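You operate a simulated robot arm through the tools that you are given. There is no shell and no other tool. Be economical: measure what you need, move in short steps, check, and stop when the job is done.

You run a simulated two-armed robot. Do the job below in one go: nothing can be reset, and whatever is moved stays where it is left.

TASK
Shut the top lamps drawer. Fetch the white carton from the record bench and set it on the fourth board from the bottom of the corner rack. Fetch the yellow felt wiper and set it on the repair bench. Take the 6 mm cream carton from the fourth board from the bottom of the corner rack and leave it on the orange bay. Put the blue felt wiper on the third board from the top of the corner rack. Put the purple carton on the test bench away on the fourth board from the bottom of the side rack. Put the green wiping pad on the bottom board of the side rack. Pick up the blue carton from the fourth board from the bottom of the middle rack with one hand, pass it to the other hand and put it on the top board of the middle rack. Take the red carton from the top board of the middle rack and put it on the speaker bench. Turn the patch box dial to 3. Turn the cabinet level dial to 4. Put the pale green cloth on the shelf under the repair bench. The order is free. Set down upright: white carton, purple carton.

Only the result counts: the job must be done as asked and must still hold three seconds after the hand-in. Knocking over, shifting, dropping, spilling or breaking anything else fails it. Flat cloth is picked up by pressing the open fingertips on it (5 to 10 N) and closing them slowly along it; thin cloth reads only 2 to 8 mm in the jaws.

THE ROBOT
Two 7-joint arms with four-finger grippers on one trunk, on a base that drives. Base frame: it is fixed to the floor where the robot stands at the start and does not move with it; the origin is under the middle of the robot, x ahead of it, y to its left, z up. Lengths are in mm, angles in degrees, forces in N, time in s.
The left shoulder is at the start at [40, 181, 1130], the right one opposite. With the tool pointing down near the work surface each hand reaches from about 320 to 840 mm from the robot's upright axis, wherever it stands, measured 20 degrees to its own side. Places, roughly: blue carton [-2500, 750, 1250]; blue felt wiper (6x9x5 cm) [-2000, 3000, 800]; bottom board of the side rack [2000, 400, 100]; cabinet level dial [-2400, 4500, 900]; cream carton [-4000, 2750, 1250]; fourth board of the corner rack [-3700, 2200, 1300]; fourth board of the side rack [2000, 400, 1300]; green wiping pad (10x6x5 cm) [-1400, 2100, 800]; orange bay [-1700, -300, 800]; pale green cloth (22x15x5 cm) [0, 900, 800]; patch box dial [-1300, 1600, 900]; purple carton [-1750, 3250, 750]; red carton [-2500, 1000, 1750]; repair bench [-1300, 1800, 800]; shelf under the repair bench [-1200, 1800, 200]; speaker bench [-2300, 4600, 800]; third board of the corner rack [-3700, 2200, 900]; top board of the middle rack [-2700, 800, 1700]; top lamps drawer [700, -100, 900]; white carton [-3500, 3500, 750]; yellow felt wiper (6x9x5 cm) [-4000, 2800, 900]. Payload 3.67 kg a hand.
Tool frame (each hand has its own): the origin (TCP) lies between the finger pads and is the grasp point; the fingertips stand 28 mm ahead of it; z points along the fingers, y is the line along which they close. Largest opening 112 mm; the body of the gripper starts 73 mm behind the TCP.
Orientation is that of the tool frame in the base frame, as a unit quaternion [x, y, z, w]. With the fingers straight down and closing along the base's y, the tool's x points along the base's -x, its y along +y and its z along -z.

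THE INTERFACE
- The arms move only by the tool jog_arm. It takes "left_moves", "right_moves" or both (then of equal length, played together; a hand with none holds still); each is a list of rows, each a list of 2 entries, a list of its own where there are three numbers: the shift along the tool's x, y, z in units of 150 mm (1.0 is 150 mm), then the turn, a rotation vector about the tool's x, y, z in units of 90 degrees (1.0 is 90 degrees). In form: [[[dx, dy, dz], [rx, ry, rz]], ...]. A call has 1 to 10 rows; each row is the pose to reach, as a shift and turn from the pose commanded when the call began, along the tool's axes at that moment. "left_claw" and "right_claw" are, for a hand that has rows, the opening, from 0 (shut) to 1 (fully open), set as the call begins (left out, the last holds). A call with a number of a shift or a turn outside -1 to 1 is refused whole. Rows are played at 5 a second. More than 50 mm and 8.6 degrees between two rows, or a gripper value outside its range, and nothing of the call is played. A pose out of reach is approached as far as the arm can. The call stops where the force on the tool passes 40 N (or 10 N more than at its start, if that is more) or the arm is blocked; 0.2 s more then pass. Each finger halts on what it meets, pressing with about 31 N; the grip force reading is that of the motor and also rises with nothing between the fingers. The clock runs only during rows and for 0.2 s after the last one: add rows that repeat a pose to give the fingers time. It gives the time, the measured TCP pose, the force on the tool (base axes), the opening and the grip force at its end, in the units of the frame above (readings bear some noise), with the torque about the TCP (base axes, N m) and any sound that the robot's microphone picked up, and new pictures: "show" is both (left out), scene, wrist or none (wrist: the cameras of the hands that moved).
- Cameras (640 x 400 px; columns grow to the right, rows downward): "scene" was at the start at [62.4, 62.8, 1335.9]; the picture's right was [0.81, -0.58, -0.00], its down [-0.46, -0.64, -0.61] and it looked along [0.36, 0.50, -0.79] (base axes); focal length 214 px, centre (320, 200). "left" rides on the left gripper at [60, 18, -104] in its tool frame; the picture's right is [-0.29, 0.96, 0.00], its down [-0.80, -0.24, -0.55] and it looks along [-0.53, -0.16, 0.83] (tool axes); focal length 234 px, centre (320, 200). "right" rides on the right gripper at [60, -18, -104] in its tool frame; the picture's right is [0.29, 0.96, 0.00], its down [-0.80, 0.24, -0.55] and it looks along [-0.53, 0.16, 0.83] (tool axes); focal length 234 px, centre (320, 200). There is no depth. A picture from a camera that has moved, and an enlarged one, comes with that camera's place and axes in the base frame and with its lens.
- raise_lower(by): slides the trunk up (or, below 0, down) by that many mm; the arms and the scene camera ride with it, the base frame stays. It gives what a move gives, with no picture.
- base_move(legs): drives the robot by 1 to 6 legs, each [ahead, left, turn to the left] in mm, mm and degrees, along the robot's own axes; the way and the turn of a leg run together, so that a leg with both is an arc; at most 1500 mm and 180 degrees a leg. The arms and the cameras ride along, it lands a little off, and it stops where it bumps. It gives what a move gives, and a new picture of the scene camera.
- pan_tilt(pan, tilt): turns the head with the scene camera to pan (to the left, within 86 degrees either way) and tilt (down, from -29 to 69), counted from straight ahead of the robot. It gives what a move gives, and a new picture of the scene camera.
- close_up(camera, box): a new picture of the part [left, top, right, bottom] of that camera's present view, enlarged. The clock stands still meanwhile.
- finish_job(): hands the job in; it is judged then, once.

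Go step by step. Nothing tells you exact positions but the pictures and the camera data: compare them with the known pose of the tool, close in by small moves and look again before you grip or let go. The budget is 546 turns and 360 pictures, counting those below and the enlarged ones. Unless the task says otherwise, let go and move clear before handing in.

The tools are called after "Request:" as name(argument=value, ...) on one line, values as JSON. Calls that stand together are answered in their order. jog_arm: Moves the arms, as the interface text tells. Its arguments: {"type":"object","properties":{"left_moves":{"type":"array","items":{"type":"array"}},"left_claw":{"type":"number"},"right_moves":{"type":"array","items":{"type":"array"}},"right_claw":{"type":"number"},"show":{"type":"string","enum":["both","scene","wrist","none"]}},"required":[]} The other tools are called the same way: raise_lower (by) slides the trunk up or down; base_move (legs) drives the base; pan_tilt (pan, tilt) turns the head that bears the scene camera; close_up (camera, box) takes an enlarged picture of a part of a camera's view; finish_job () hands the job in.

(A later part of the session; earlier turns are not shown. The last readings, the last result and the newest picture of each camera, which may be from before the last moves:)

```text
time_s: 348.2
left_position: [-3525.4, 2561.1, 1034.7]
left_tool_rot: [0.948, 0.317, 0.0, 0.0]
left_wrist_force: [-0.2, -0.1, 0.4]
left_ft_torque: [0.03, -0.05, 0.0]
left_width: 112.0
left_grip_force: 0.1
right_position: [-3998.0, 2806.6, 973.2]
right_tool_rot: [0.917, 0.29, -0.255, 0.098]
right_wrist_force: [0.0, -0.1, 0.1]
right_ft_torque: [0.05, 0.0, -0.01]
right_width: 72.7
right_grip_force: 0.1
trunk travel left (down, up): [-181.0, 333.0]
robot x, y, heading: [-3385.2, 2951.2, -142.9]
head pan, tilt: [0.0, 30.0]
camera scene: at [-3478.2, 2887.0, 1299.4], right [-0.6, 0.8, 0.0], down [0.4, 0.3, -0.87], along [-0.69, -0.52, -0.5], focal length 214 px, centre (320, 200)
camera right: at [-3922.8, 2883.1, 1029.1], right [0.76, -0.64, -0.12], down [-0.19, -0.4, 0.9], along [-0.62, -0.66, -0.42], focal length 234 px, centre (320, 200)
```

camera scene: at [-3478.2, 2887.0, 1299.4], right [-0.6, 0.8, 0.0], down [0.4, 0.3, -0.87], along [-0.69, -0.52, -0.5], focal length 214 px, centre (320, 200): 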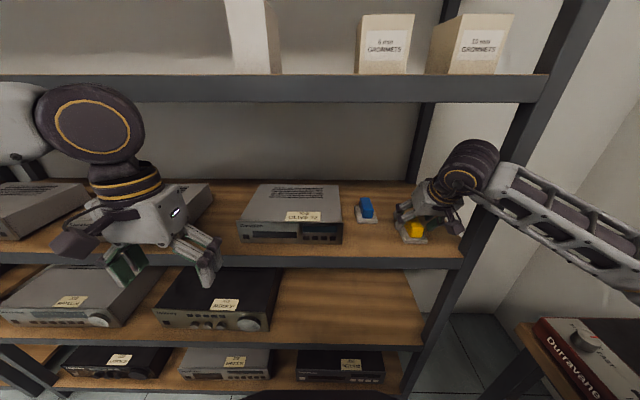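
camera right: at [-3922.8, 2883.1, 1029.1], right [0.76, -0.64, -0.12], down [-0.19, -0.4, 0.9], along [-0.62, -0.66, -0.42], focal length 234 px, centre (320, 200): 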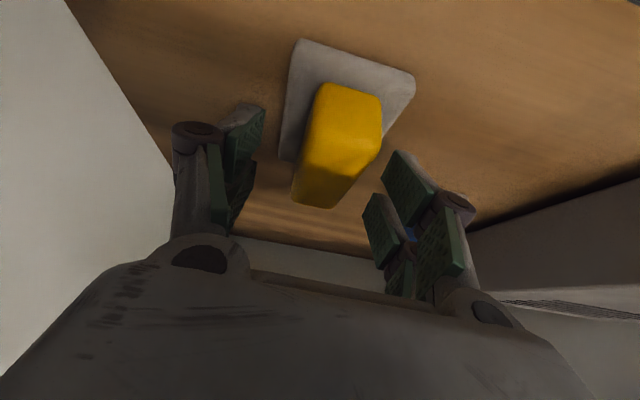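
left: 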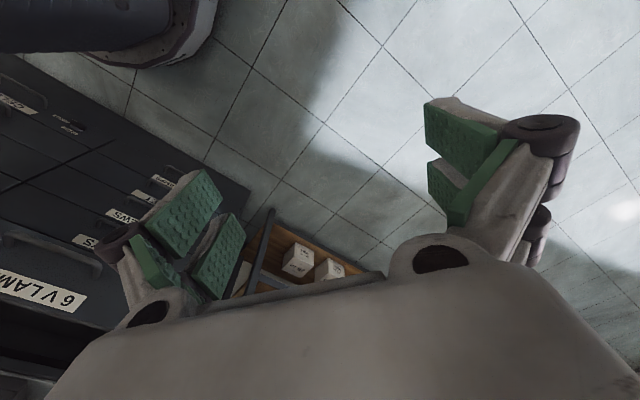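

Request:
jog_arm(right_moves=[[[0.05, 0.055, 0.03], [0, 0, 0]], [[0.1, 0.055, 0.062], [0, 0, 0]]], show="wrist")

```text
time_s: 348.8
left_position: [-3524.2, 2561.1, 1034.8]
left_tool_rot: [0.948, 0.318, 0.0, 0.0]
left_wrist_force: [-0.5, 1.0, -0.1]
left_ft_torque: [0.0, 0.05, 0.01]
left_width: 112.0
left_grip_force: 0.2
right_position: [-3984.9, 2804.6, 958.2]
right_tool_rot: [0.917, 0.291, -0.255, 0.099]
right_wrist_force: [0.6, 0.6, -0.1]
right_ft_torque: [-0.05, -0.02, 0.0]
right_width: 72.9
right_grip_force: 0.1
trunk travel left (down, up): [-181.0, 333.0]
robot x, y, heading: [-3387.4, 2950.9, -143.0]
head pan, tilt: [0.0, 30.0]
camera right: at [-3911.0, 2881.1, 1014.2], right [0.76, -0.64, -0.12], down [-0.19, -0.4, 0.9], along [-0.62, -0.66, -0.42], focal length 234 px, centre (320, 200)
```

right: 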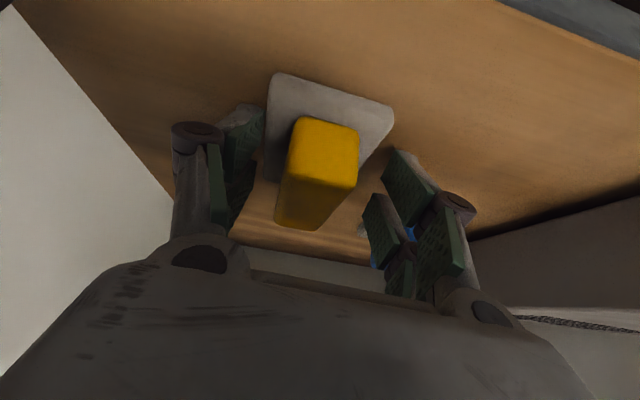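

Request:
jog_arm(right_moves=[[[0, 0, 0], [0, 0, 0]], [[0, 0, 0], [0, 0, 0]], [[0, 0, 0], [0, 0, 0]]], right_claw=0, show="none")

Request:
jog_arm(right_moves=[[[-0.05, 0, -0.1], [0, 0, 0]], [[-0.08, 0, -0.16], [0, 0, 0]]], show="wrist")

```text
time_s: 349.6
left_position: [-3525.0, 2560.9, 1035.1]
left_tool_rot: [0.948, 0.317, -0.001, 0.001]
left_wrist_force: [-0.3, 0.1, 0.2]
left_ft_torque: [-0.01, 0.0, 0.0]
left_width: 112.0
left_grip_force: 0.1
right_position: [-3985.0, 2803.5, 957.9]
right_tool_rot: [0.917, 0.29, -0.256, 0.099]
right_wrist_force: [-0.9, -0.3, 3.0]
right_ft_torque: [-0.09, -0.05, -0.04]
right_width: 59.0
right_grip_force: 31.0
trunk travel left (down, up): [-181.0, 333.0]
robot x, y, heading: [-3386.2, 2952.5, -143.0]
head pan, tilt: [0.0, 30.0]
```

```text
time_s: 350.2
left_position: [-3524.4, 2560.3, 1034.3]
left_tool_rot: [0.949, 0.317, -0.001, 0.0]
left_wrist_force: [-0.5, -1.1, -0.2]
left_ft_torque: [-0.04, 0.01, 0.01]
left_width: 112.1
left_grip_force: 0.1
right_position: [-3983.9, 2804.7, 984.0]
right_tool_rot: [0.917, 0.29, -0.255, 0.098]
right_wrist_force: [0.5, -0.6, 0.2]
right_ft_torque: [-0.01, -0.02, -0.01]
right_width: 59.4
right_grip_force: 31.1
trunk travel left (down, up): [-181.0, 333.0]
robot x, y, heading: [-3385.4, 2956.1, -142.9]
head pan, tilt: [0.0, 30.0]
camera right: at [-3909.7, 2882.2, 1040.3], right [0.76, -0.64, -0.12], down [-0.19, -0.4, 0.9], along [-0.62, -0.66, -0.42], focal length 234 px, centre (320, 200)
```

right: 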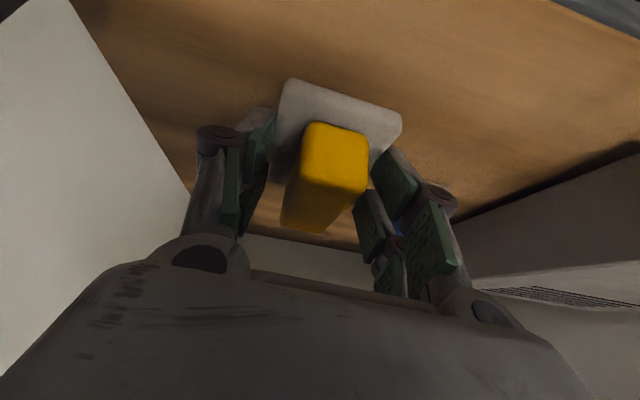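

It grips the pad edges by the tips only. I set it back down and regrip higher on the handle.

Request:
jog_arm(right_moves=[[[0.04, 0, 0.08], [0, 0, 0]], [[0.078, 0, 0.155], [0, 0, 0]]], show="none")

Request:
jog_arm(right_moves=[[[0, 0, 0], [0, 0, 0]], [[0, 0, 0], [0, 0, 0]], [[-0.053, 0, -0.085], [0, 0, 0]]], right_claw=0.65, show="none")

Request:
jog_arm(right_moves=[[[0, 0, 0], [0, 0, 0]], [[0, 0, 0], [0, 0, 0]], [[0, 0, 0], [0, 0, 0]]], right_claw=0, show="wrist")

```text
time_s: 350.8
left_position: [-3523.4, 2559.5, 1033.4]
left_tool_rot: [0.948, 0.317, -0.001, 0.0]
left_wrist_force: [0.0, 0.1, 0.6]
left_ft_torque: [0.01, 0.02, 0.02]
left_width: 112.2
left_grip_force: 0.0
right_position: [-3987.2, 2803.4, 957.3]
right_tool_rot: [0.917, 0.29, -0.256, 0.099]
right_wrist_force: [0.1, 0.1, 0.3]
right_ft_torque: [-0.02, 0.0, 0.0]
right_width: 59.3
right_grip_force: 31.0
trunk travel left (down, up): [-181.0, 333.0]
robot x, y, heading: [-3385.0, 2954.1, -142.7]
head pan, tilt: [0.0, 30.0]
```

```text
time_s: 351.6
left_position: [-3524.2, 2560.6, 1034.7]
left_tool_rot: [0.948, 0.318, 0.0, 0.0]
left_wrist_force: [0.4, -0.5, -0.6]
left_ft_torque: [-0.01, -0.01, 0.0]
left_width: 112.0
left_grip_force: 0.0
right_position: [-3985.5, 2803.8, 972.7]
right_tool_rot: [0.917, 0.291, -0.256, 0.099]
right_wrist_force: [0.1, 0.6, 1.4]
right_ft_torque: [0.03, -0.01, 0.0]
right_width: 72.7
right_grip_force: 0.1
trunk travel left (down, up): [-181.0, 333.0]
robot x, y, heading: [-3390.6, 2951.4, -142.7]
head pan, tilt: [0.0, 30.0]
```

```text
time_s: 352.4
left_position: [-3524.8, 2560.5, 1035.7]
left_tool_rot: [0.948, 0.317, 0.0, 0.001]
left_wrist_force: [0.1, -0.3, 0.5]
left_ft_torque: [0.02, 0.0, -0.02]
left_width: 112.0
left_grip_force: 0.0
right_position: [-3985.8, 2804.8, 972.8]
right_tool_rot: [0.917, 0.291, -0.255, 0.098]
right_wrist_force: [0.2, -0.6, -0.1]
right_ft_torque: [0.0, 0.05, 0.03]
right_width: 31.4
right_grip_force: 30.3
trunk travel left (down, up): [-181.0, 333.0]
robot x, y, heading: [-3387.7, 2953.3, -142.9]
head pan, tilt: [0.0, 30.0]
camera right: at [-3911.2, 2880.8, 1029.5], right [0.76, -0.64, -0.12], down [-0.19, -0.4, 0.9], along [-0.62, -0.66, -0.42], focal length 234 px, centre (320, 200)
```

right: 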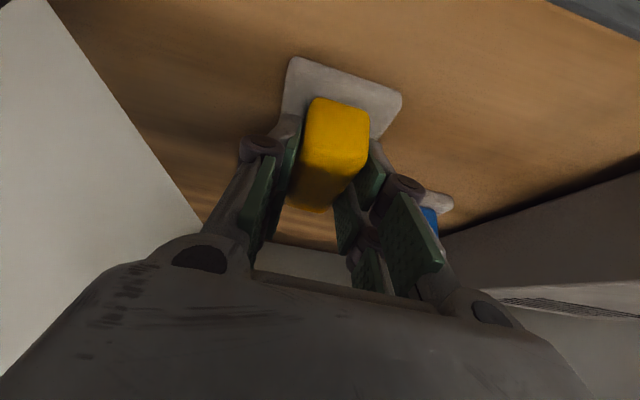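

The handle is gripped properly. I lift and pull out.

Request:
jog_arm(right_moves=[[[-0.06, 0, -0.1], [0, 0, 0]], [[-0.09, 0, -0.14], [0, 0, 0]], [[0.11, 0, -0.3], [0, 0, 0]], [[0.35, 0, -0.44], [0, 0, 0]], [[0.6, 0, -0.6], [0, 0, 0]]], show="none")

Request:
base_move(legs=[[-250, 0, 0]])

Request:
raise_lower(by=330)

```text
time_s: 353.6
left_position: [-3522.8, 2561.9, 1035.0]
left_tool_rot: [0.948, 0.318, -0.001, 0.0]
left_wrist_force: [0.4, 0.3, 0.0]
left_ft_torque: [-0.01, 0.0, -0.01]
left_width: 112.0
left_grip_force: 0.1
right_position: [-3884.5, 2879.4, 1001.5]
right_tool_rot: [0.917, 0.29, -0.256, 0.099]
right_wrist_force: [0.9, 0.0, -0.9]
right_ft_torque: [-0.02, 0.03, 0.02]
right_width: 31.4
right_grip_force: 30.9
trunk travel left (down, up): [-181.0, 333.0]
robot x, y, heading: [-3390.1, 2949.4, -143.1]
head pan, tilt: [0.0, 30.0]
```

```text
time_s: 355.5
left_position: [-3321.0, 2712.7, 1035.3]
left_tool_rot: [0.948, 0.318, -0.001, 0.001]
left_wrist_force: [0.5, 0.0, 1.0]
left_ft_torque: [-0.03, 0.01, 0.02]
left_width: 112.2
left_grip_force: 0.1
right_position: [-3682.7, 3033.7, 1002.7]
right_tool_rot: [0.917, 0.291, -0.256, 0.099]
right_wrist_force: [0.4, 0.4, -0.5]
right_ft_torque: [-0.02, 0.01, 0.03]
right_width: 31.3
right_grip_force: 31.3
trunk travel left (down, up): [-181.0, 333.0]
robot x, y, heading: [-3186.0, 3106.5, -143.2]
head pan, tilt: [0.0, 30.0]
camera scene: at [-3274.6, 3041.2, 1299.6], right [-0.6, 0.8, 0.0], down [0.4, 0.3, -0.87], along [-0.69, -0.52, -0.5], focal length 214 px, centre (320, 200)
```

scene: 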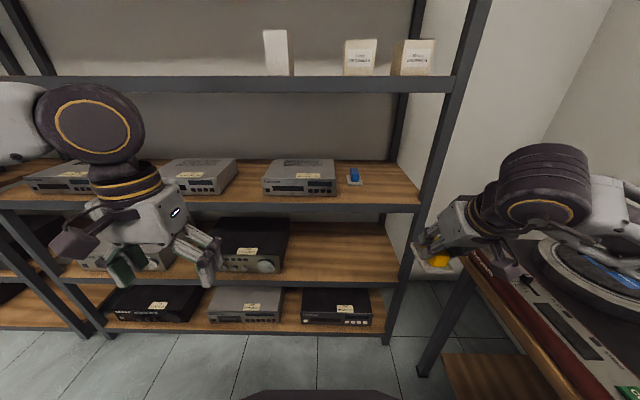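

```text
time_s: 358.7
left_position: [-3322.2, 2712.7, 1364.0]
left_tool_rot: [0.948, 0.317, -0.001, 0.0]
left_wrist_force: [0.3, 0.1, 0.4]
left_ft_torque: [0.02, 0.03, 0.0]
left_width: 112.1
left_grip_force: 0.1
right_position: [-3683.4, 3031.9, 1331.5]
right_tool_rot: [0.917, 0.29, -0.255, 0.099]
right_wrist_force: [-0.7, -0.4, -1.4]
right_ft_torque: [0.02, 0.0, -0.03]
right_width: 31.6
right_grip_force: 30.5
trunk travel left (down, up): [-511.0, 3.0]
robot x, y, heading: [-3186.6, 3106.5, -142.8]
head pan, tilt: [0.0, 30.0]
```

Yellow is safe in the right hand. Now the left hand for the cream carton: I move the right hand aside and swing the left one in, pitched forward.

Request:
jog_arm(left_moves=[[[0, -0.2, 0], [0, -0.09, 0]], [[0, -0.4, 0], [0, -0.18, 0]], [[0, -0.6, 0], [0, -0.27, 0]], [[0, -0.8, 0], [0, -0.36, 0]]], right_moves=[[[0, -0.17, 0], [0, 0, 0]], [[0, -0.34, 0], [0, 0, 0]], [[0, -0.51, 0], [0, 0, 0]], [[0, -0.67, 0], [0, 0, 0]]], show="none")

Request:
jog_arm(left_moves=[[[0, -0.19, 0], [0, -0.077, 0]], [[0, -0.38, 0], [0, -0.154, 0]], [[0, -0.57, 0], [0, -0.23, 0]], [[0, -0.75, 0], [0, -0.307, 0]]], left_claw=1, show="none")

Request:
jog_arm(left_moves=[[[0, -0.25, 0], [0, 0, 0]], [[0, -0.5, 0], [0, 0, 0]], [[0, -0.74, 0], [0, 0, 0]]])

```text
time_s: 359.7
left_position: [-3405.2, 2812.5, 1371.9]
left_tool_rot: [0.911, 0.303, -0.265, 0.09]
left_wrist_force: [0.2, 1.5, -0.7]
left_ft_torque: [-0.05, -0.03, 0.03]
left_width: 112.1
left_grip_force: 0.0
left hand out of reach, approached as far as the arm can: row 4
right_position: [-3744.4, 3117.3, 1327.0]
right_tool_rot: [0.917, 0.29, -0.256, 0.099]
right_wrist_force: [-0.2, 0.1, -0.6]
right_ft_torque: [-0.06, 0.0, 0.01]
right_width: 31.4
right_grip_force: 31.1
trunk travel left (down, up): [-511.0, 3.0]
robot x, y, heading: [-3187.9, 3108.7, -143.0]
head pan, tilt: [0.0, 30.0]
```

```text
time_s: 360.7
left_position: [-3471.3, 2840.9, 1391.8]
left_tool_rot: [0.834, 0.281, -0.449, 0.151]
left_wrist_force: [-0.4, -1.2, -1.8]
left_ft_torque: [-0.07, 0.08, -0.01]
left_width: 111.9
left_grip_force: 0.0
left hand out of reach, approached as far as the arm can: row 1, 2, 3, 4
right_position: [-3745.3, 3111.0, 1326.6]
right_tool_rot: [0.917, 0.291, -0.253, 0.098]
right_wrist_force: [-1.0, -0.2, -0.9]
right_ft_torque: [-0.01, 0.02, 0.02]
right_width: 31.4
right_grip_force: 31.0
trunk travel left (down, up): [-511.0, 3.0]
robot x, y, heading: [-3186.3, 3104.7, -143.1]
head pan, tilt: [0.0, 30.0]
```

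```text
time_s: 361.5
left_position: [-3473.3, 2843.3, 1394.4]
left_tool_rot: [0.836, 0.28, -0.448, 0.151]
left_wrist_force: [0.1, 0.6, 0.2]
left_ft_torque: [0.0, 0.01, 0.03]
left_width: 112.2
left_grip_force: 0.0
left hand out of reach, approached as far as the arm can: row 1, 2, 3
right_position: [-3745.5, 3112.0, 1326.8]
right_tool_rot: [0.917, 0.29, -0.255, 0.098]
right_wrist_force: [0.6, 0.5, -0.2]
right_ft_torque: [0.03, 0.0, 0.02]
right_width: 31.4
right_grip_force: 30.6
trunk travel left (down, up): [-511.0, 3.0]
robot x, y, heading: [-3186.3, 3103.0, -142.9]
head pan, tilt: [0.0, 30.0]
camera scene: at [-3276.4, 3040.5, 1628.4], right [-0.6, 0.8, 0.0], down [0.4, 0.3, -0.87], along [-0.69, -0.52, -0.5], focal length 214 px, centre (320, 200)
camera left: at [-3367.4, 2900.0, 1400.6], right [0.45, -0.86, 0.24], down [-0.13, 0.21, 0.97], along [-0.88, -0.47, -0.02], focal length 234 px, centre (320, 200)
```

scene: 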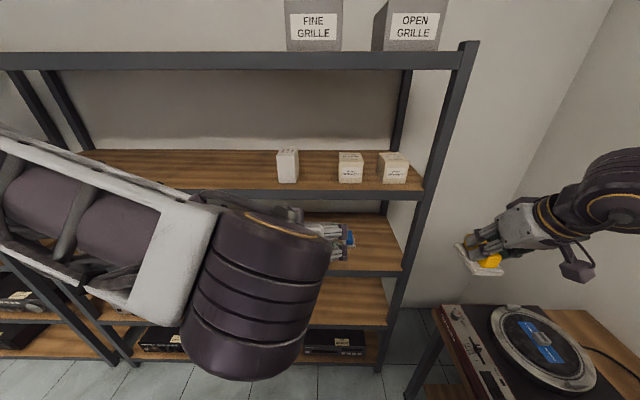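
left: 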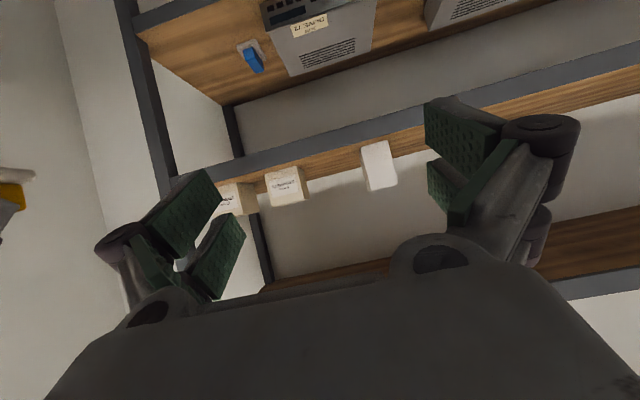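

Request:
jog_arm(left_moves=[[[-0.08, -0.1, 0.18], [0, 0, 0]], [[-0.16, -0.25, 0.36], [0, 0, 0]], [[-0.25, -0.4, 0.55], [0, 0, 0]], [[-0.33, -0.6, 0.74], [0, 0, 0]]])

```text
time_s: 362.5
left_position: [-3553.1, 2796.8, 1388.4]
left_tool_rot: [0.835, 0.281, -0.448, 0.152]
left_wrist_force: [-0.4, 0.6, -0.1]
left_ft_torque: [0.0, -0.03, 0.01]
left_width: 112.0
left_grip_force: 0.0
left hand out of reach, approached as far as the arm can: row 1, 2, 3, 4
right_position: [-3745.0, 3111.2, 1327.0]
right_tool_rot: [0.917, 0.291, -0.255, 0.099]
right_wrist_force: [-0.2, 0.5, 0.1]
right_ft_torque: [-0.02, -0.01, -0.03]
right_width: 31.9
right_grip_force: 30.8
trunk travel left (down, up): [-511.0, 3.0]
robot x, y, heading: [-3187.0, 3110.4, -142.8]
head pan, tilt: [0.0, 30.0]
camera scene: at [-3276.9, 3038.8, 1628.3], right [-0.6, 0.8, 0.0], down [0.4, 0.3, -0.87], along [-0.69, -0.52, -0.5], focal length 214 px, centre (320, 200)
camera left: at [-3447.7, 2853.6, 1397.1], right [0.45, -0.86, 0.24], down [-0.13, 0.2, 0.97], along [-0.88, -0.47, -0.02], focal length 234 px, centre (320, 200)
```

scene: 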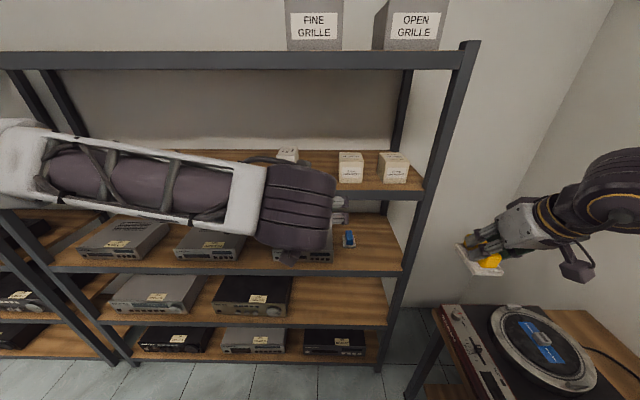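
left: 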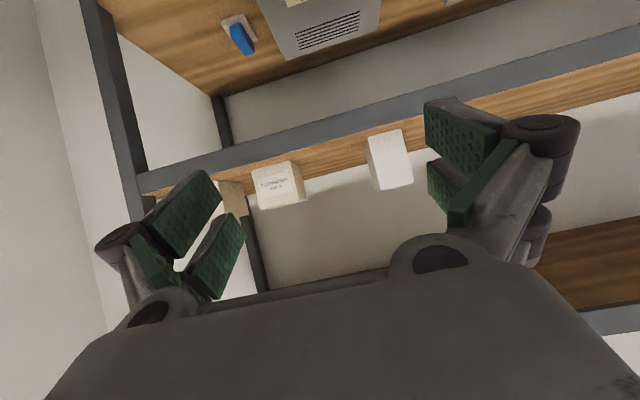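

The left arm can't cross far enough. I turn the base 25° right so the cream carton lies on the left hand's side, and yaw the hand back.

Request:
base_move(legs=[[-60, 0, 0], [0, 0, -25]])

Request:
jog_arm(left_moves=[[[0, 0, 0], [-0.06, 0, -0.04]], [[0, 0, 0], [-0.12, 0, -0.08]], [[0, 0, 0], [-0.18, 0, -0.12]], [[0, 0, 0], [-0.231, 0, -0.154]]])

```text
time_s: 364.9
left_position: [-3598.1, 3016.1, 1391.2]
left_tool_rot: [0.876, 0.094, -0.471, 0.051]
left_wrist_force: [-0.5, 0.4, 0.9]
left_ft_torque: [0.03, 0.0, 0.04]
left_width: 112.3
left_grip_force: 0.0
right_position: [-3641.0, 3383.5, 1327.7]
right_tool_rot: [0.958, 0.087, -0.271, 0.041]
right_wrist_force: [-0.2, -0.3, -0.8]
right_ft_torque: [0.0, -0.02, 0.02]
right_width: 31.1
right_grip_force: 31.0
trunk travel left (down, up): [-511.0, 3.0]
robot x, y, heading: [-3137.2, 3142.5, -167.6]
head pan, tilt: [0.0, 30.0]
camera scene: at [-3247.1, 3120.1, 1628.4], right [-0.21, 0.98, 0.0], down [0.49, 0.11, -0.87], along [-0.85, -0.18, -0.5], focal length 214 px, centre (320, 200)
```

scene: 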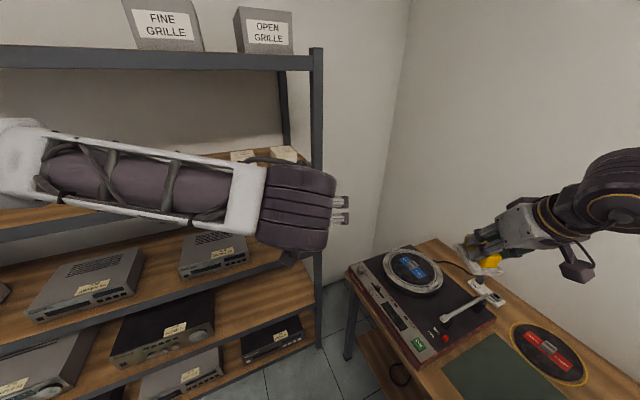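

```text
time_s: 365.9
left_position: [-3568.2, 2945.4, 1403.4]
left_tool_rot: [0.835, 0.282, -0.448, 0.151]
left_wrist_force: [0.3, -0.3, -0.5]
left_ft_torque: [-0.02, -0.05, -0.03]
left_width: 111.9
left_grip_force: 0.2
left hand out of reach, approached as far as the arm can: row 1, 2, 3, 4
right_position: [-3641.3, 3382.8, 1327.2]
right_tool_rot: [0.958, 0.087, -0.27, 0.041]
right_wrist_force: [0.0, 0.1, -0.3]
right_ft_torque: [0.01, -0.07, -0.04]
right_width: 31.5
right_grip_force: 30.8
trunk travel left (down, up): [-511.0, 3.0]
robot x, y, heading: [-3135.4, 3139.2, -167.9]
head pan, tilt: [0.0, 30.0]
camera scene: at [-3248.2, 3119.5, 1628.1], right [-0.21, 0.98, 0.0], down [0.49, 0.11, -0.87], along [-0.85, -0.18, -0.5], focal length 214 px, centre (320, 200)
camera left: at [-3462.6, 3002.3, 1412.1], right [0.45, -0.86, 0.24], down [-0.13, 0.2, 0.97], along [-0.88, -0.47, -0.02], focal length 234 px, centre (320, 200)
```

scene: 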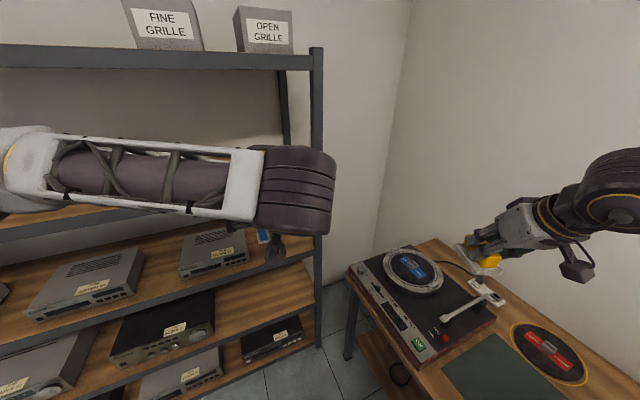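
left: 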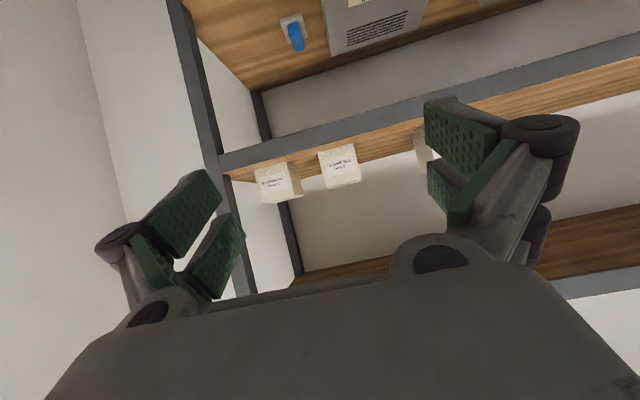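

The left hand now points straight at the rack. I drive diagonally toward the carton.

Request:
base_move(legs=[[270, 125, 0]])

Request:
close_up(camera="left", box=[0, 0, 640, 400])

```text
time_s: 367.9
left_position: [-3796.3, 2766.2, 1405.5]
left_tool_rot: [0.834, 0.282, -0.449, 0.151]
left_wrist_force: [-0.8, 0.5, 0.1]
left_ft_torque: [0.03, 0.04, -0.04]
left_width: 112.0
left_grip_force: 0.2
right_position: [-3871.3, 3204.6, 1328.4]
right_tool_rot: [0.957, 0.088, -0.272, 0.042]
right_wrist_force: [0.7, 0.2, -0.9]
right_ft_torque: [0.03, -0.01, 0.01]
right_width: 31.6
right_grip_force: 31.0
trunk travel left (down, up): [-511.0, 3.0]
robot x, y, heading: [-3368.1, 2965.0, -167.5]
head pan, tilt: [0.0, 30.0]
camera scene: at [-3476.4, 2942.1, 1628.6], right [-0.22, 0.98, 0.0], down [0.49, 0.11, -0.87], along [-0.85, -0.19, -0.5], focal length 214 px, centre (320, 200)
```

scene: 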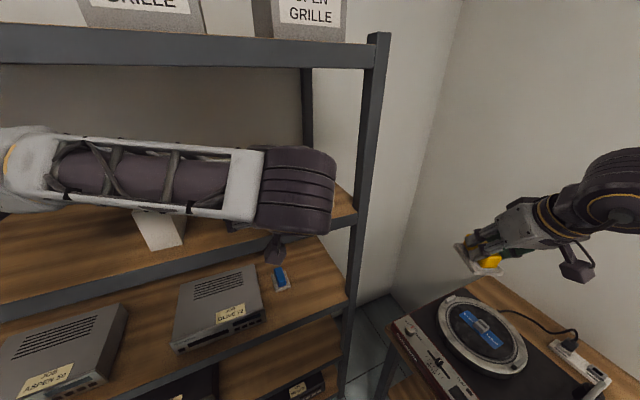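

```text
1.00 times, centred on (320, 200) of left (not enlarged: the box is as wide or as high as the picture)
camera zoom: at [-3691.0, 2823.8, 1413.0], right [0.46, -0.86, 0.24], down [-0.13, 0.2, 0.97], along [-0.88, -0.47, -0.01], focal length 234 px, centre (320, 200)
```

zoom: 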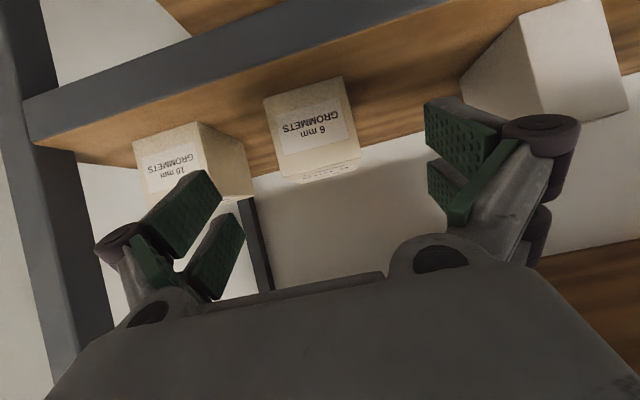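

Request:
jog_arm(left_moves=[[[0.12, -0.03, 0.08], [0, 0, 0]], [[0.24, -0.05, 0.16], [0, 0, 0]], [[0.36, -0.07, 0.24], [0, 0, 0]]], show="wrist")

```text
time_s: 368.7
left_position: [-3804.7, 2760.8, 1339.5]
left_tool_rot: [0.835, 0.283, -0.448, 0.151]
left_wrist_force: [-0.1, -0.1, -0.4]
left_ft_torque: [0.01, 0.03, 0.0]
left_width: 112.1
left_grip_force: 0.0
left hand out of reach, approached as far as the arm can: row 1, 2, 3
right_position: [-3873.5, 3202.0, 1327.0]
right_tool_rot: [0.958, 0.088, -0.27, 0.041]
right_wrist_force: [0.1, 1.4, -0.8]
right_ft_torque: [-0.03, -0.01, -0.01]
right_width: 31.4
right_grip_force: 31.0
trunk travel left (down, up): [-511.0, 3.0]
robot x, y, heading: [-3366.9, 2963.1, -167.5]
head pan, tilt: [0.0, 30.0]
camera left: at [-3698.8, 2817.6, 1347.8], right [0.45, -0.86, 0.24], down [-0.13, 0.2, 0.97], along [-0.88, -0.47, -0.02], focal length 234 px, centre (320, 200)
```

left: 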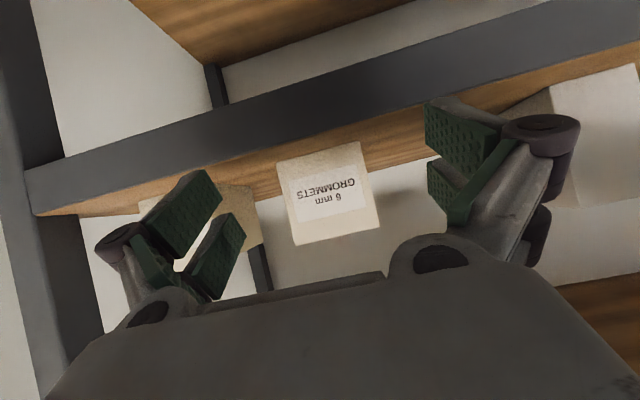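

Request:
base_move(legs=[[119, 45, 0]])

Request:
close_up(camera="left", box=[0, 0, 640, 400])

```text
time_s: 369.9
left_position: [-3908.0, 2693.4, 1342.0]
left_tool_rot: [0.834, 0.283, -0.45, 0.151]
left_wrist_force: [0.4, 1.2, 0.5]
left_ft_torque: [-0.02, -0.01, 0.0]
left_width: 111.9
left_grip_force: 0.0
right_position: [-3977.4, 3134.1, 1328.7]
right_tool_rot: [0.958, 0.088, -0.271, 0.041]
right_wrist_force: [-0.2, 0.8, -0.6]
right_ft_torque: [0.0, 0.01, -0.03]
right_width: 31.4
right_grip_force: 31.4
trunk travel left (down, up): [-511.0, 3.0]
robot x, y, heading: [-3477.8, 2894.2, -167.6]
head pan, tilt: [0.0, 30.0]
camera scene: at [-3583.1, 2872.7, 1628.6], right [-0.22, 0.98, 0.0], down [0.49, 0.11, -0.87], along [-0.85, -0.19, -0.5], focal length 214 px, centre (320, 200)
```

scene: 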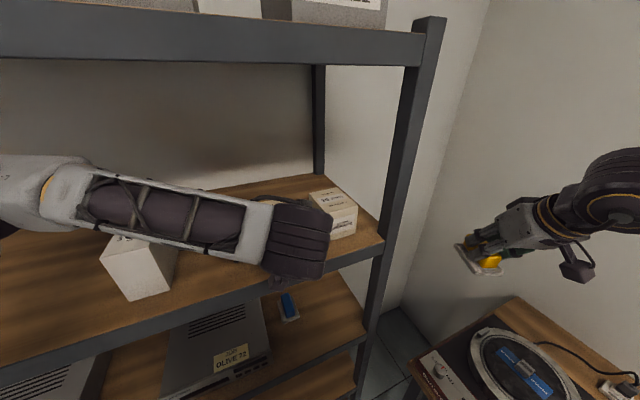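

```text
1.00 times, centred on (320, 200) of left (not enlarged: the box is as wide or as high as the picture)
camera zoom: at [-3802.8, 2750.3, 1349.1], right [0.45, -0.86, 0.24], down [-0.13, 0.2, 0.97], along [-0.88, -0.47, -0.02], focal length 234 px, centre (320, 200)
```

zoom: 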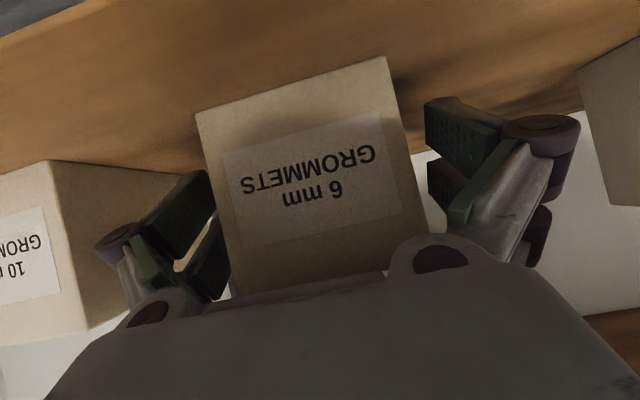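

The fingers straddle the 6 mm carton. I close and lift.

Request:
jog_arm(left_moves=[[[0, -0.03, 0], [0, 0, 0]], [[0, -0.03, 0], [0, 0, 0]], [[0, -0.03, 0], [0, 0, 0]]], left_claw=0, show="none")

Request:
jog_arm(left_moves=[[[-0.1, 0, -0.07], [0, 0, 0]], [[-0.2, 0, -0.13], [0, 0, 0]]], show="wrist")

```text
time_s: 370.8
left_position: [-3908.7, 2692.9, 1343.2]
left_tool_rot: [0.833, 0.283, -0.45, 0.151]
left_wrist_force: [1.2, 0.5, 15.7]
left_ft_torque: [-0.4, -0.24, -0.27]
left_width: 80.0
left_grip_force: 31.6
left hand out of reach, approached as far as the arm can: row 1, 2, 3
right_position: [-3978.8, 3135.1, 1328.3]
right_tool_rot: [0.958, 0.089, -0.271, 0.042]
right_wrist_force: [-0.3, -0.2, 0.5]
right_ft_torque: [0.0, 0.02, 0.01]
right_width: 31.5
right_grip_force: 31.0
trunk travel left (down, up): [-511.0, 3.0]
robot x, y, heading: [-3476.5, 2893.7, -167.3]
head pan, tilt: [0.0, 30.0]
```

```text
time_s: 371.4
left_position: [-3906.5, 2693.0, 1377.4]
left_tool_rot: [0.835, 0.282, -0.448, 0.151]
left_wrist_force: [0.3, 0.2, -1.1]
left_ft_torque: [0.06, -0.02, -0.01]
left_width: 79.8
left_grip_force: 30.8
right_position: [-3978.3, 3133.6, 1328.2]
right_tool_rot: [0.958, 0.088, -0.27, 0.043]
right_wrist_force: [0.0, -0.4, -0.5]
right_ft_torque: [-0.02, 0.05, -0.01]
right_width: 31.5
right_grip_force: 30.6
trunk travel left (down, up): [-511.0, 3.0]
robot x, y, heading: [-3476.8, 2892.3, -167.3]
head pan, tilt: [0.0, 30.0]
camera left: at [-3802.2, 2750.9, 1384.6], right [0.45, -0.86, 0.24], down [-0.13, 0.2, 0.97], along [-0.88, -0.47, -0.02], focal length 234 px, centre (320, 200)
```

left: 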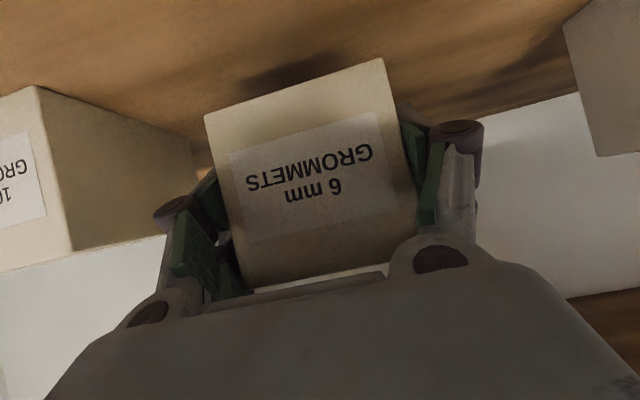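

The cream carton is held. I back out and drive round to the island's far end to set the yellow wiper on the repair bench.

Request:
base_move(legs=[[-391, -178, 0], [0, 0, 58], [0, 0, 57]])

Request:
base_move(legs=[[0, 800, 0]])

Request:
pan_tilt(pan=-15, tilt=48)

```text
time_s: 379.6
left_position: [-2764.0, 2849.9, 1376.7]
left_tool_rot: [0.204, 0.857, -0.111, 0.46]
left_wrist_force: [0.0, -1.1, -1.7]
left_ft_torque: [0.03, 0.04, -0.01]
left_width: 79.6
left_grip_force: 31.0
right_position: [-3130.1, 2593.0, 1326.9]
right_tool_rot: [0.433, 0.859, -0.108, 0.251]
right_wrist_force: [0.0, -0.5, -0.1]
right_ft_torque: [0.02, -0.01, 0.01]
right_width: 31.5
right_grip_force: 30.6
trunk travel left (down, up): [-511.0, 3.0]
robot x, y, heading: [-3132.0, 3152.0, -51.7]
head pan, tilt: [0.0, 30.0]
camera scene: at [-3067.1, 3066.7, 1628.4], right [-0.78, -0.62, 0.0], down [-0.31, 0.39, -0.87], along [0.54, -0.68, -0.5], focal length 214 px, centre (320, 200)
```

scene: 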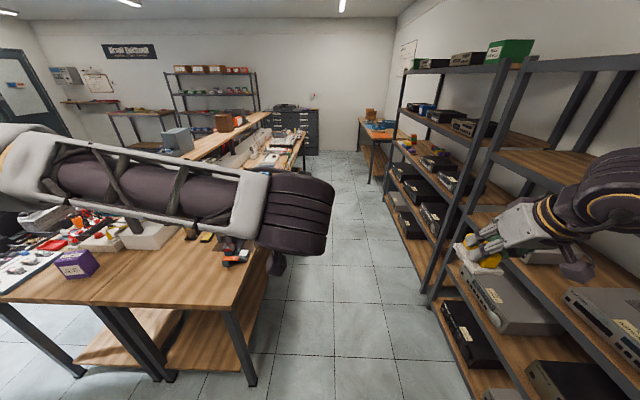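

```text
time_s: 384.1
left_position: [-2130.9, 3344.7, 1376.3]
left_tool_rot: [0.208, 0.856, -0.112, 0.46]
left_wrist_force: [0.1, -1.0, -2.0]
left_ft_torque: [0.02, 0.04, 0.02]
left_width: 79.9
left_grip_force: 30.8
right_position: [-2499.6, 3090.9, 1327.5]
right_tool_rot: [0.438, 0.856, -0.109, 0.251]
right_wrist_force: [0.1, -0.2, -0.9]
right_ft_torque: [0.04, 0.02, 0.01]
right_width: 31.2
right_grip_force: 31.1
trunk travel left (down, up): [-511.0, 3.0]
robot x, y, heading: [-2499.0, 3656.2, -51.9]
head pan, tilt: [0.0, 30.0]
camera scene: at [-2433.1, 3564.2, 1628.4], right [-0.79, -0.61, 0.0], down [-0.31, 0.4, -0.87], along [0.53, -0.68, -0.5], focal length 214 px, centre (320, 200)
```

scene: 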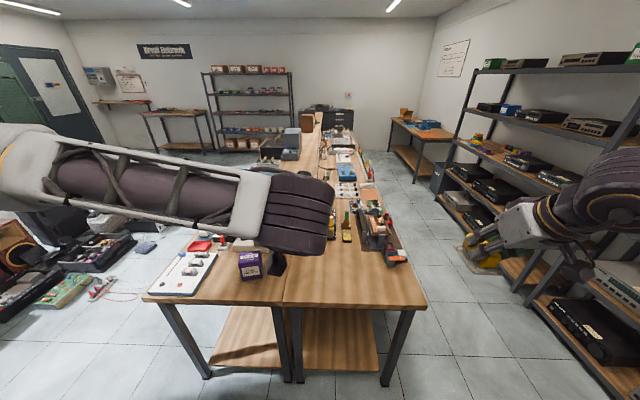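

```text
time_s: 384.9
left_position: [-2130.9, 3344.7, 1376.1]
left_tool_rot: [0.208, 0.856, -0.113, 0.459]
left_wrist_force: [-0.1, 0.3, -1.1]
left_ft_torque: [-0.01, 0.08, -0.02]
left_width: 79.6
left_grip_force: 30.6
right_position: [-2497.5, 3091.9, 1327.5]
right_tool_rot: [0.436, 0.857, -0.109, 0.251]
right_wrist_force: [0.3, 1.1, 0.2]
right_ft_torque: [0.0, 0.02, -0.03]
right_width: 31.4
right_grip_force: 31.1
trunk travel left (down, up): [-511.0, 3.0]
robot x, y, heading: [-2498.8, 3650.3, -52.0]
head pan, tilt: [-15.0, 48.0]
camera scene: at [-2456.5, 3564.2, 1601.7], right [-0.92, -0.39, 0.0], down [-0.29, 0.68, -0.67], along [0.26, -0.62, -0.74], focal length 214 px, centre (320, 200)
```

scene: 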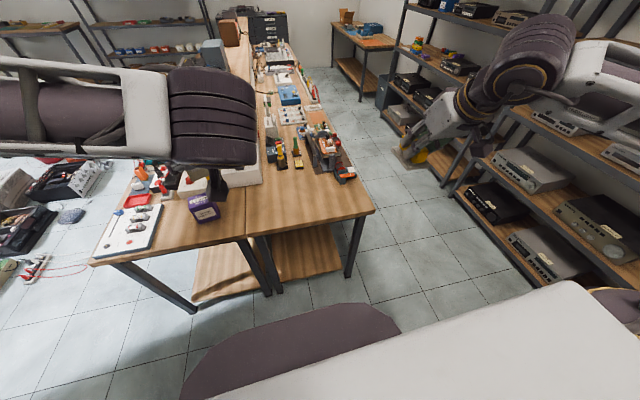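

Request:
base_move(legs=[[0, 150, 0], [200, 0, 0]])

Request:
raise_lower(by=-330)

Request:
jog_arm(right_moves=[[[-0.25, 0, 0.16], [0, 0, 0]], [[-0.5, 0, 0.33], [0, 0, 0]], [[-0.71, 0, 0.45], [0, 0, 0]]])

```text
time_s: 387.5
left_position: [-1896.2, 3283.6, 1377.4]
left_tool_rot: [0.207, 0.856, -0.114, 0.461]
left_wrist_force: [0.4, -0.2, -1.7]
left_ft_torque: [0.04, 0.04, 0.02]
left_width: 79.7
left_grip_force: 30.5
right_position: [-2262.0, 3031.4, 1329.8]
right_tool_rot: [0.436, 0.857, -0.109, 0.253]
right_wrist_force: [-0.7, -0.2, -0.6]
right_ft_torque: [-0.02, -0.02, -0.02]
right_width: 31.5
right_grip_force: 31.0
trunk travel left (down, up): [-511.0, 3.0]
robot x, y, heading: [-2260.8, 3585.9, -52.2]
head pan, tilt: [-15.0, 48.0]
camera scene: at [-2221.8, 3503.6, 1601.9], right [-0.92, -0.39, 0.0], down [-0.29, 0.68, -0.67], along [0.26, -0.62, -0.74], focal length 214 px, centre (320, 200)
```

scene: 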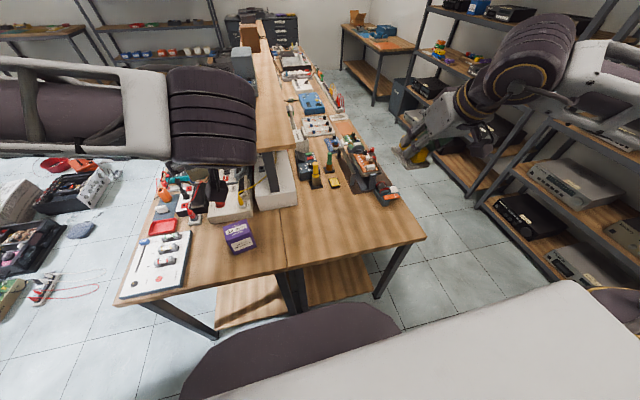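

```text
time_s: 390.7
left_position: [-1892.6, 3282.2, 1047.7]
left_tool_rot: [0.207, 0.856, -0.112, 0.46]
left_wrist_force: [0.4, 0.5, -1.3]
left_ft_torque: [0.05, 0.06, 0.0]
left_width: 79.6
left_grip_force: 31.1
right_position: [-2259.2, 3029.4, 999.3]
right_tool_rot: [0.437, 0.857, -0.109, 0.25]
right_wrist_force: [0.5, 0.3, -0.5]
right_ft_torque: [0.03, 0.0, -0.04]
right_width: 31.1
right_grip_force: 30.5
trunk travel left (down, up): [-181.0, 333.0]
robot x, y, heading: [-2260.8, 3590.7, -52.3]
head pan, tilt: [-15.0, 48.0]
```

```text
time_s: 391.5
left_position: [-1891.2, 3281.2, 1048.2]
left_tool_rot: [0.208, 0.856, -0.113, 0.459]
left_wrist_force: [0.4, -0.7, -1.6]
left_ft_torque: [0.02, 0.03, -0.04]
left_width: 79.5
left_grip_force: 31.1
right_position: [-2183.3, 2925.7, 997.2]
right_tool_rot: [0.437, 0.857, -0.109, 0.25]
right_wrist_force: [0.1, 0.0, -1.2]
right_ft_torque: [0.01, 0.0, -0.01]
right_width: 31.5
right_grip_force: 30.3
trunk travel left (down, up): [-181.0, 333.0]
robot x, y, heading: [-2255.7, 3590.4, -52.1]
head pan, tilt: [-15.0, 48.0]
camera scene: at [-2217.3, 3499.9, 1272.6], right [-0.92, -0.39, 0.0], down [-0.29, 0.69, -0.67], along [0.26, -0.62, -0.74], focal length 214 px, centre (320, 200)
camera right: at [-2260.5, 2998.0, 1054.1], right [0.63, 0.77, -0.12], down [0.4, -0.19, 0.9], along [0.67, -0.61, -0.43], focal length 234 px, centre (320, 200)
```

scene: 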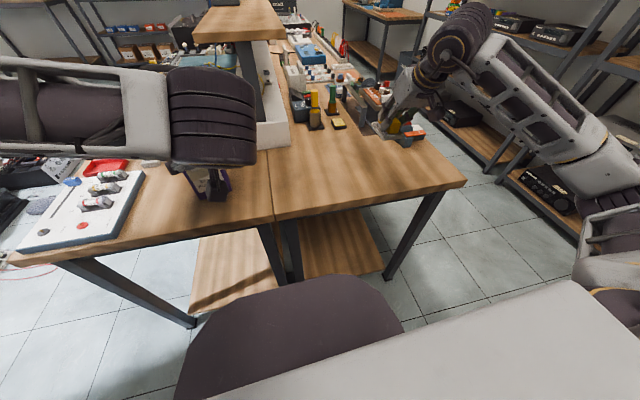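
right: 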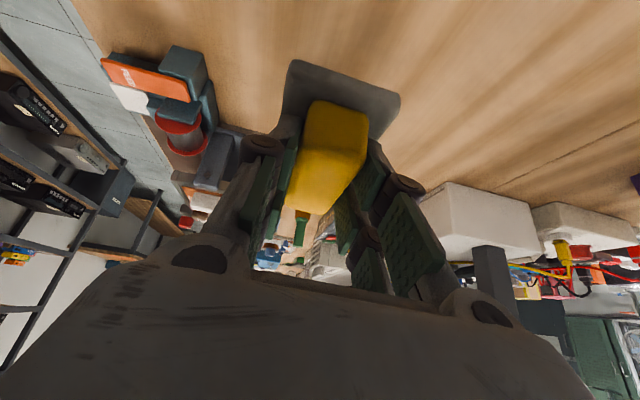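

Request:
jog_arm(right_moves=[[[0.14, 0.13, -0.088], [0, 0, 0]], [[0.25, 0.27, 0.1], [0, 0, 0]], [[0.38, 0.27, 0.3], [0, 0, 0]], [[0.49, 0.27, 0.47], [0, 0, 0]]])

```text
time_s: 392.5
left_position: [-1891.5, 3281.7, 1048.3]
left_tool_rot: [0.207, 0.856, -0.112, 0.459]
left_wrist_force: [0.0, 0.5, -1.3]
left_ft_torque: [-0.02, 0.04, -0.01]
left_width: 79.8
left_grip_force: 31.2
right_position: [-2163.7, 2973.7, 896.5]
right_tool_rot: [0.436, 0.858, -0.107, 0.251]
right_wrist_force: [0.7, -0.8, -0.8]
right_ft_torque: [0.0, 0.01, 0.0]
right_width: 31.2
right_grip_force: 30.6
trunk travel left (down, up): [-181.0, 333.0]
robot x, y, heading: [-2257.7, 3586.5, -52.1]
head pan, tilt: [-15.0, 48.0]
camera scene: at [-2217.9, 3500.1, 1272.6], right [-0.92, -0.39, 0.0], down [-0.29, 0.68, -0.67], along [0.26, -0.62, -0.74], focal length 214 px, centre (320, 200)
camera right: at [-2241.5, 3045.9, 954.1], right [0.63, 0.77, -0.12], down [0.4, -0.19, 0.9], along [0.67, -0.61, -0.42], focal length 234 px, centre (320, 200)
```

scene: 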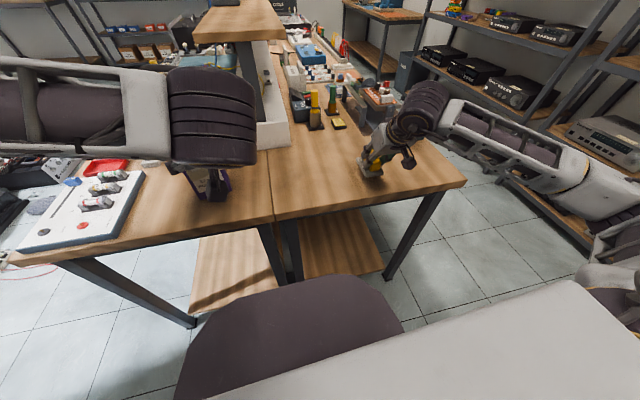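
right: 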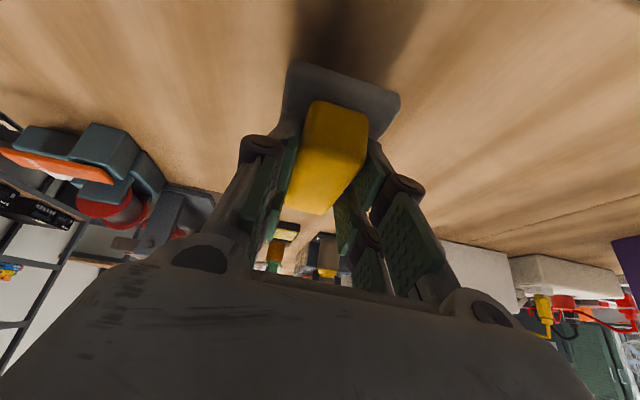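

Over the free end of the repair bench. I lower to contact.

Request:
jog_arm(right_moves=[[[0.018, 0, 0.028], [0, 0, 0]], [[0.036, 0, 0.056], [0, 0, 0]], [[0.054, 0, 0.084], [0, 0, 0]], [[0.072, 0, 0.112], [0, 0, 0]], [[0.09, 0, 0.14], [0, 0, 0]], [[0.108, 0, 0.168], [0, 0, 0]], [[0.126, 0, 0.196], [0, 0, 0]]], show="wrist")

```text
time_s: 394.1
left_position: [-1892.3, 3284.3, 1048.5]
left_tool_rot: [0.207, 0.856, -0.113, 0.461]
left_wrist_force: [0.4, 0.0, -1.5]
left_ft_torque: [0.05, 0.0, 0.0]
left_width: 79.6
left_grip_force: 30.7
right_position: [-2163.4, 2974.7, 870.0]
right_tool_rot: [0.436, 0.855, -0.112, 0.256]
right_wrist_force: [-0.2, -2.5, 32.1]
right_ft_torque: [-0.5, 0.56, 0.15]
right_width: 31.9
right_grip_force: 31.2
trunk travel left (down, up): [-181.0, 333.0]
robot x, y, heading: [-2262.2, 3587.4, -52.0]
head pan, tilt: [-15.0, 48.0]
camera right: at [-2241.5, 3048.0, 925.6], right [0.63, 0.77, -0.12], down [0.39, -0.18, 0.9], along [0.67, -0.62, -0.41], focal length 234 px, centre (320, 200)
```

right: 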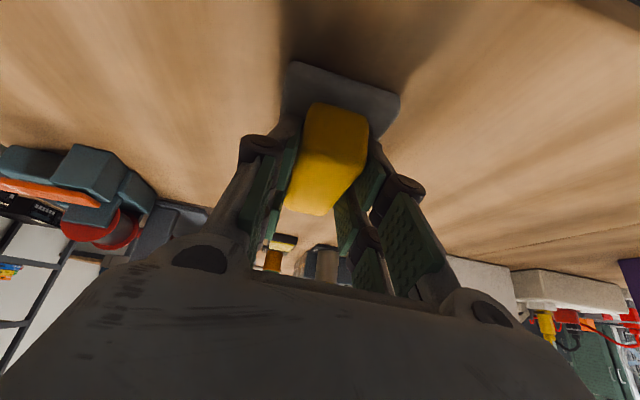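

Request:
jog_arm(right_moves=[[[-0.02, 0, -0.02], [0, 0, 0]], [[-0.02, 0, -0.02], [0, 0, 0]], [[-0.02, 0, -0.02], [0, 0, 0]]], right_claw=0.55, show="none")

Request:
jog_arm(right_moves=[[[0, 0, -0.2], [0, 0, 0]], [[-0.05, 0, -0.5], [0, 0, 0]], [[-0.1, 0, -0.8], [0, 0, 0]], [[-0.1, 0, -1], [0, 0, 0]]])

```text
time_s: 394.9
left_position: [-1892.3, 3281.9, 1047.9]
left_tool_rot: [0.207, 0.856, -0.113, 0.46]
left_wrist_force: [0.3, -0.1, -1.9]
left_ft_torque: [-0.01, 0.03, -0.01]
left_width: 79.7
left_grip_force: 30.9
right_position: [-2163.2, 2975.1, 868.4]
right_tool_rot: [0.437, 0.857, -0.109, 0.249]
right_wrist_force: [-0.7, -0.8, 0.2]
right_ft_torque: [0.04, 0.01, -0.03]
right_width: 63.1
right_grip_force: 0.0
trunk travel left (down, up): [-181.0, 333.0]
robot x, y, heading: [-2260.0, 3588.6, -52.0]
head pan, tilt: [-15.0, 48.0]
```

```text
time_s: 395.9
left_position: [-1892.3, 3282.3, 1048.4]
left_tool_rot: [0.207, 0.856, -0.113, 0.46]
left_wrist_force: [0.3, 0.6, -0.8]
left_ft_torque: [0.03, 0.04, -0.01]
left_width: 79.9
left_grip_force: 31.2
right_position: [-2206.8, 3022.6, 1004.5]
right_tool_rot: [0.437, 0.857, -0.11, 0.251]
right_wrist_force: [0.7, -0.5, 0.2]
right_ft_torque: [-0.02, 0.02, -0.02]
right_width: 61.7
right_grip_force: 0.1
trunk travel left (down, up): [-181.0, 333.0]
robot x, y, heading: [-2260.5, 3591.0, -52.0]
head pan, tilt: [-15.0, 48.0]
camera scene: at [-2218.4, 3501.1, 1272.7], right [-0.92, -0.39, 0.0], down [-0.29, 0.68, -0.67], along [0.26, -0.62, -0.74], focal length 214 px, centre (320, 200)
camera right: at [-2285.5, 3095.5, 1060.6], right [0.63, 0.77, -0.12], down [0.4, -0.18, 0.9], along [0.67, -0.61, -0.42], focal length 234 px, centre (320, 200)
```

scene: 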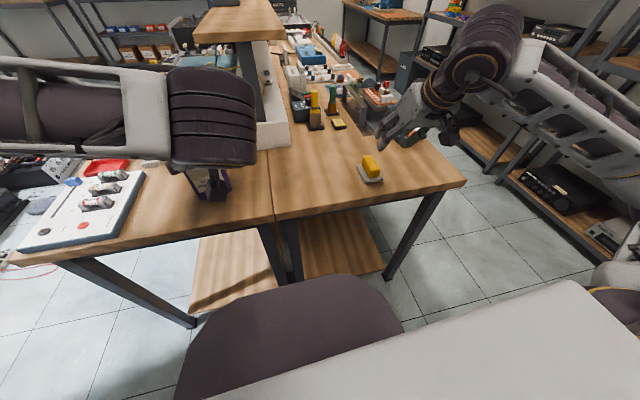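
right: 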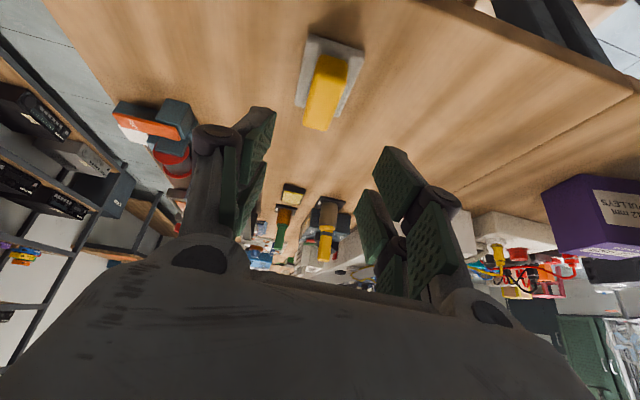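

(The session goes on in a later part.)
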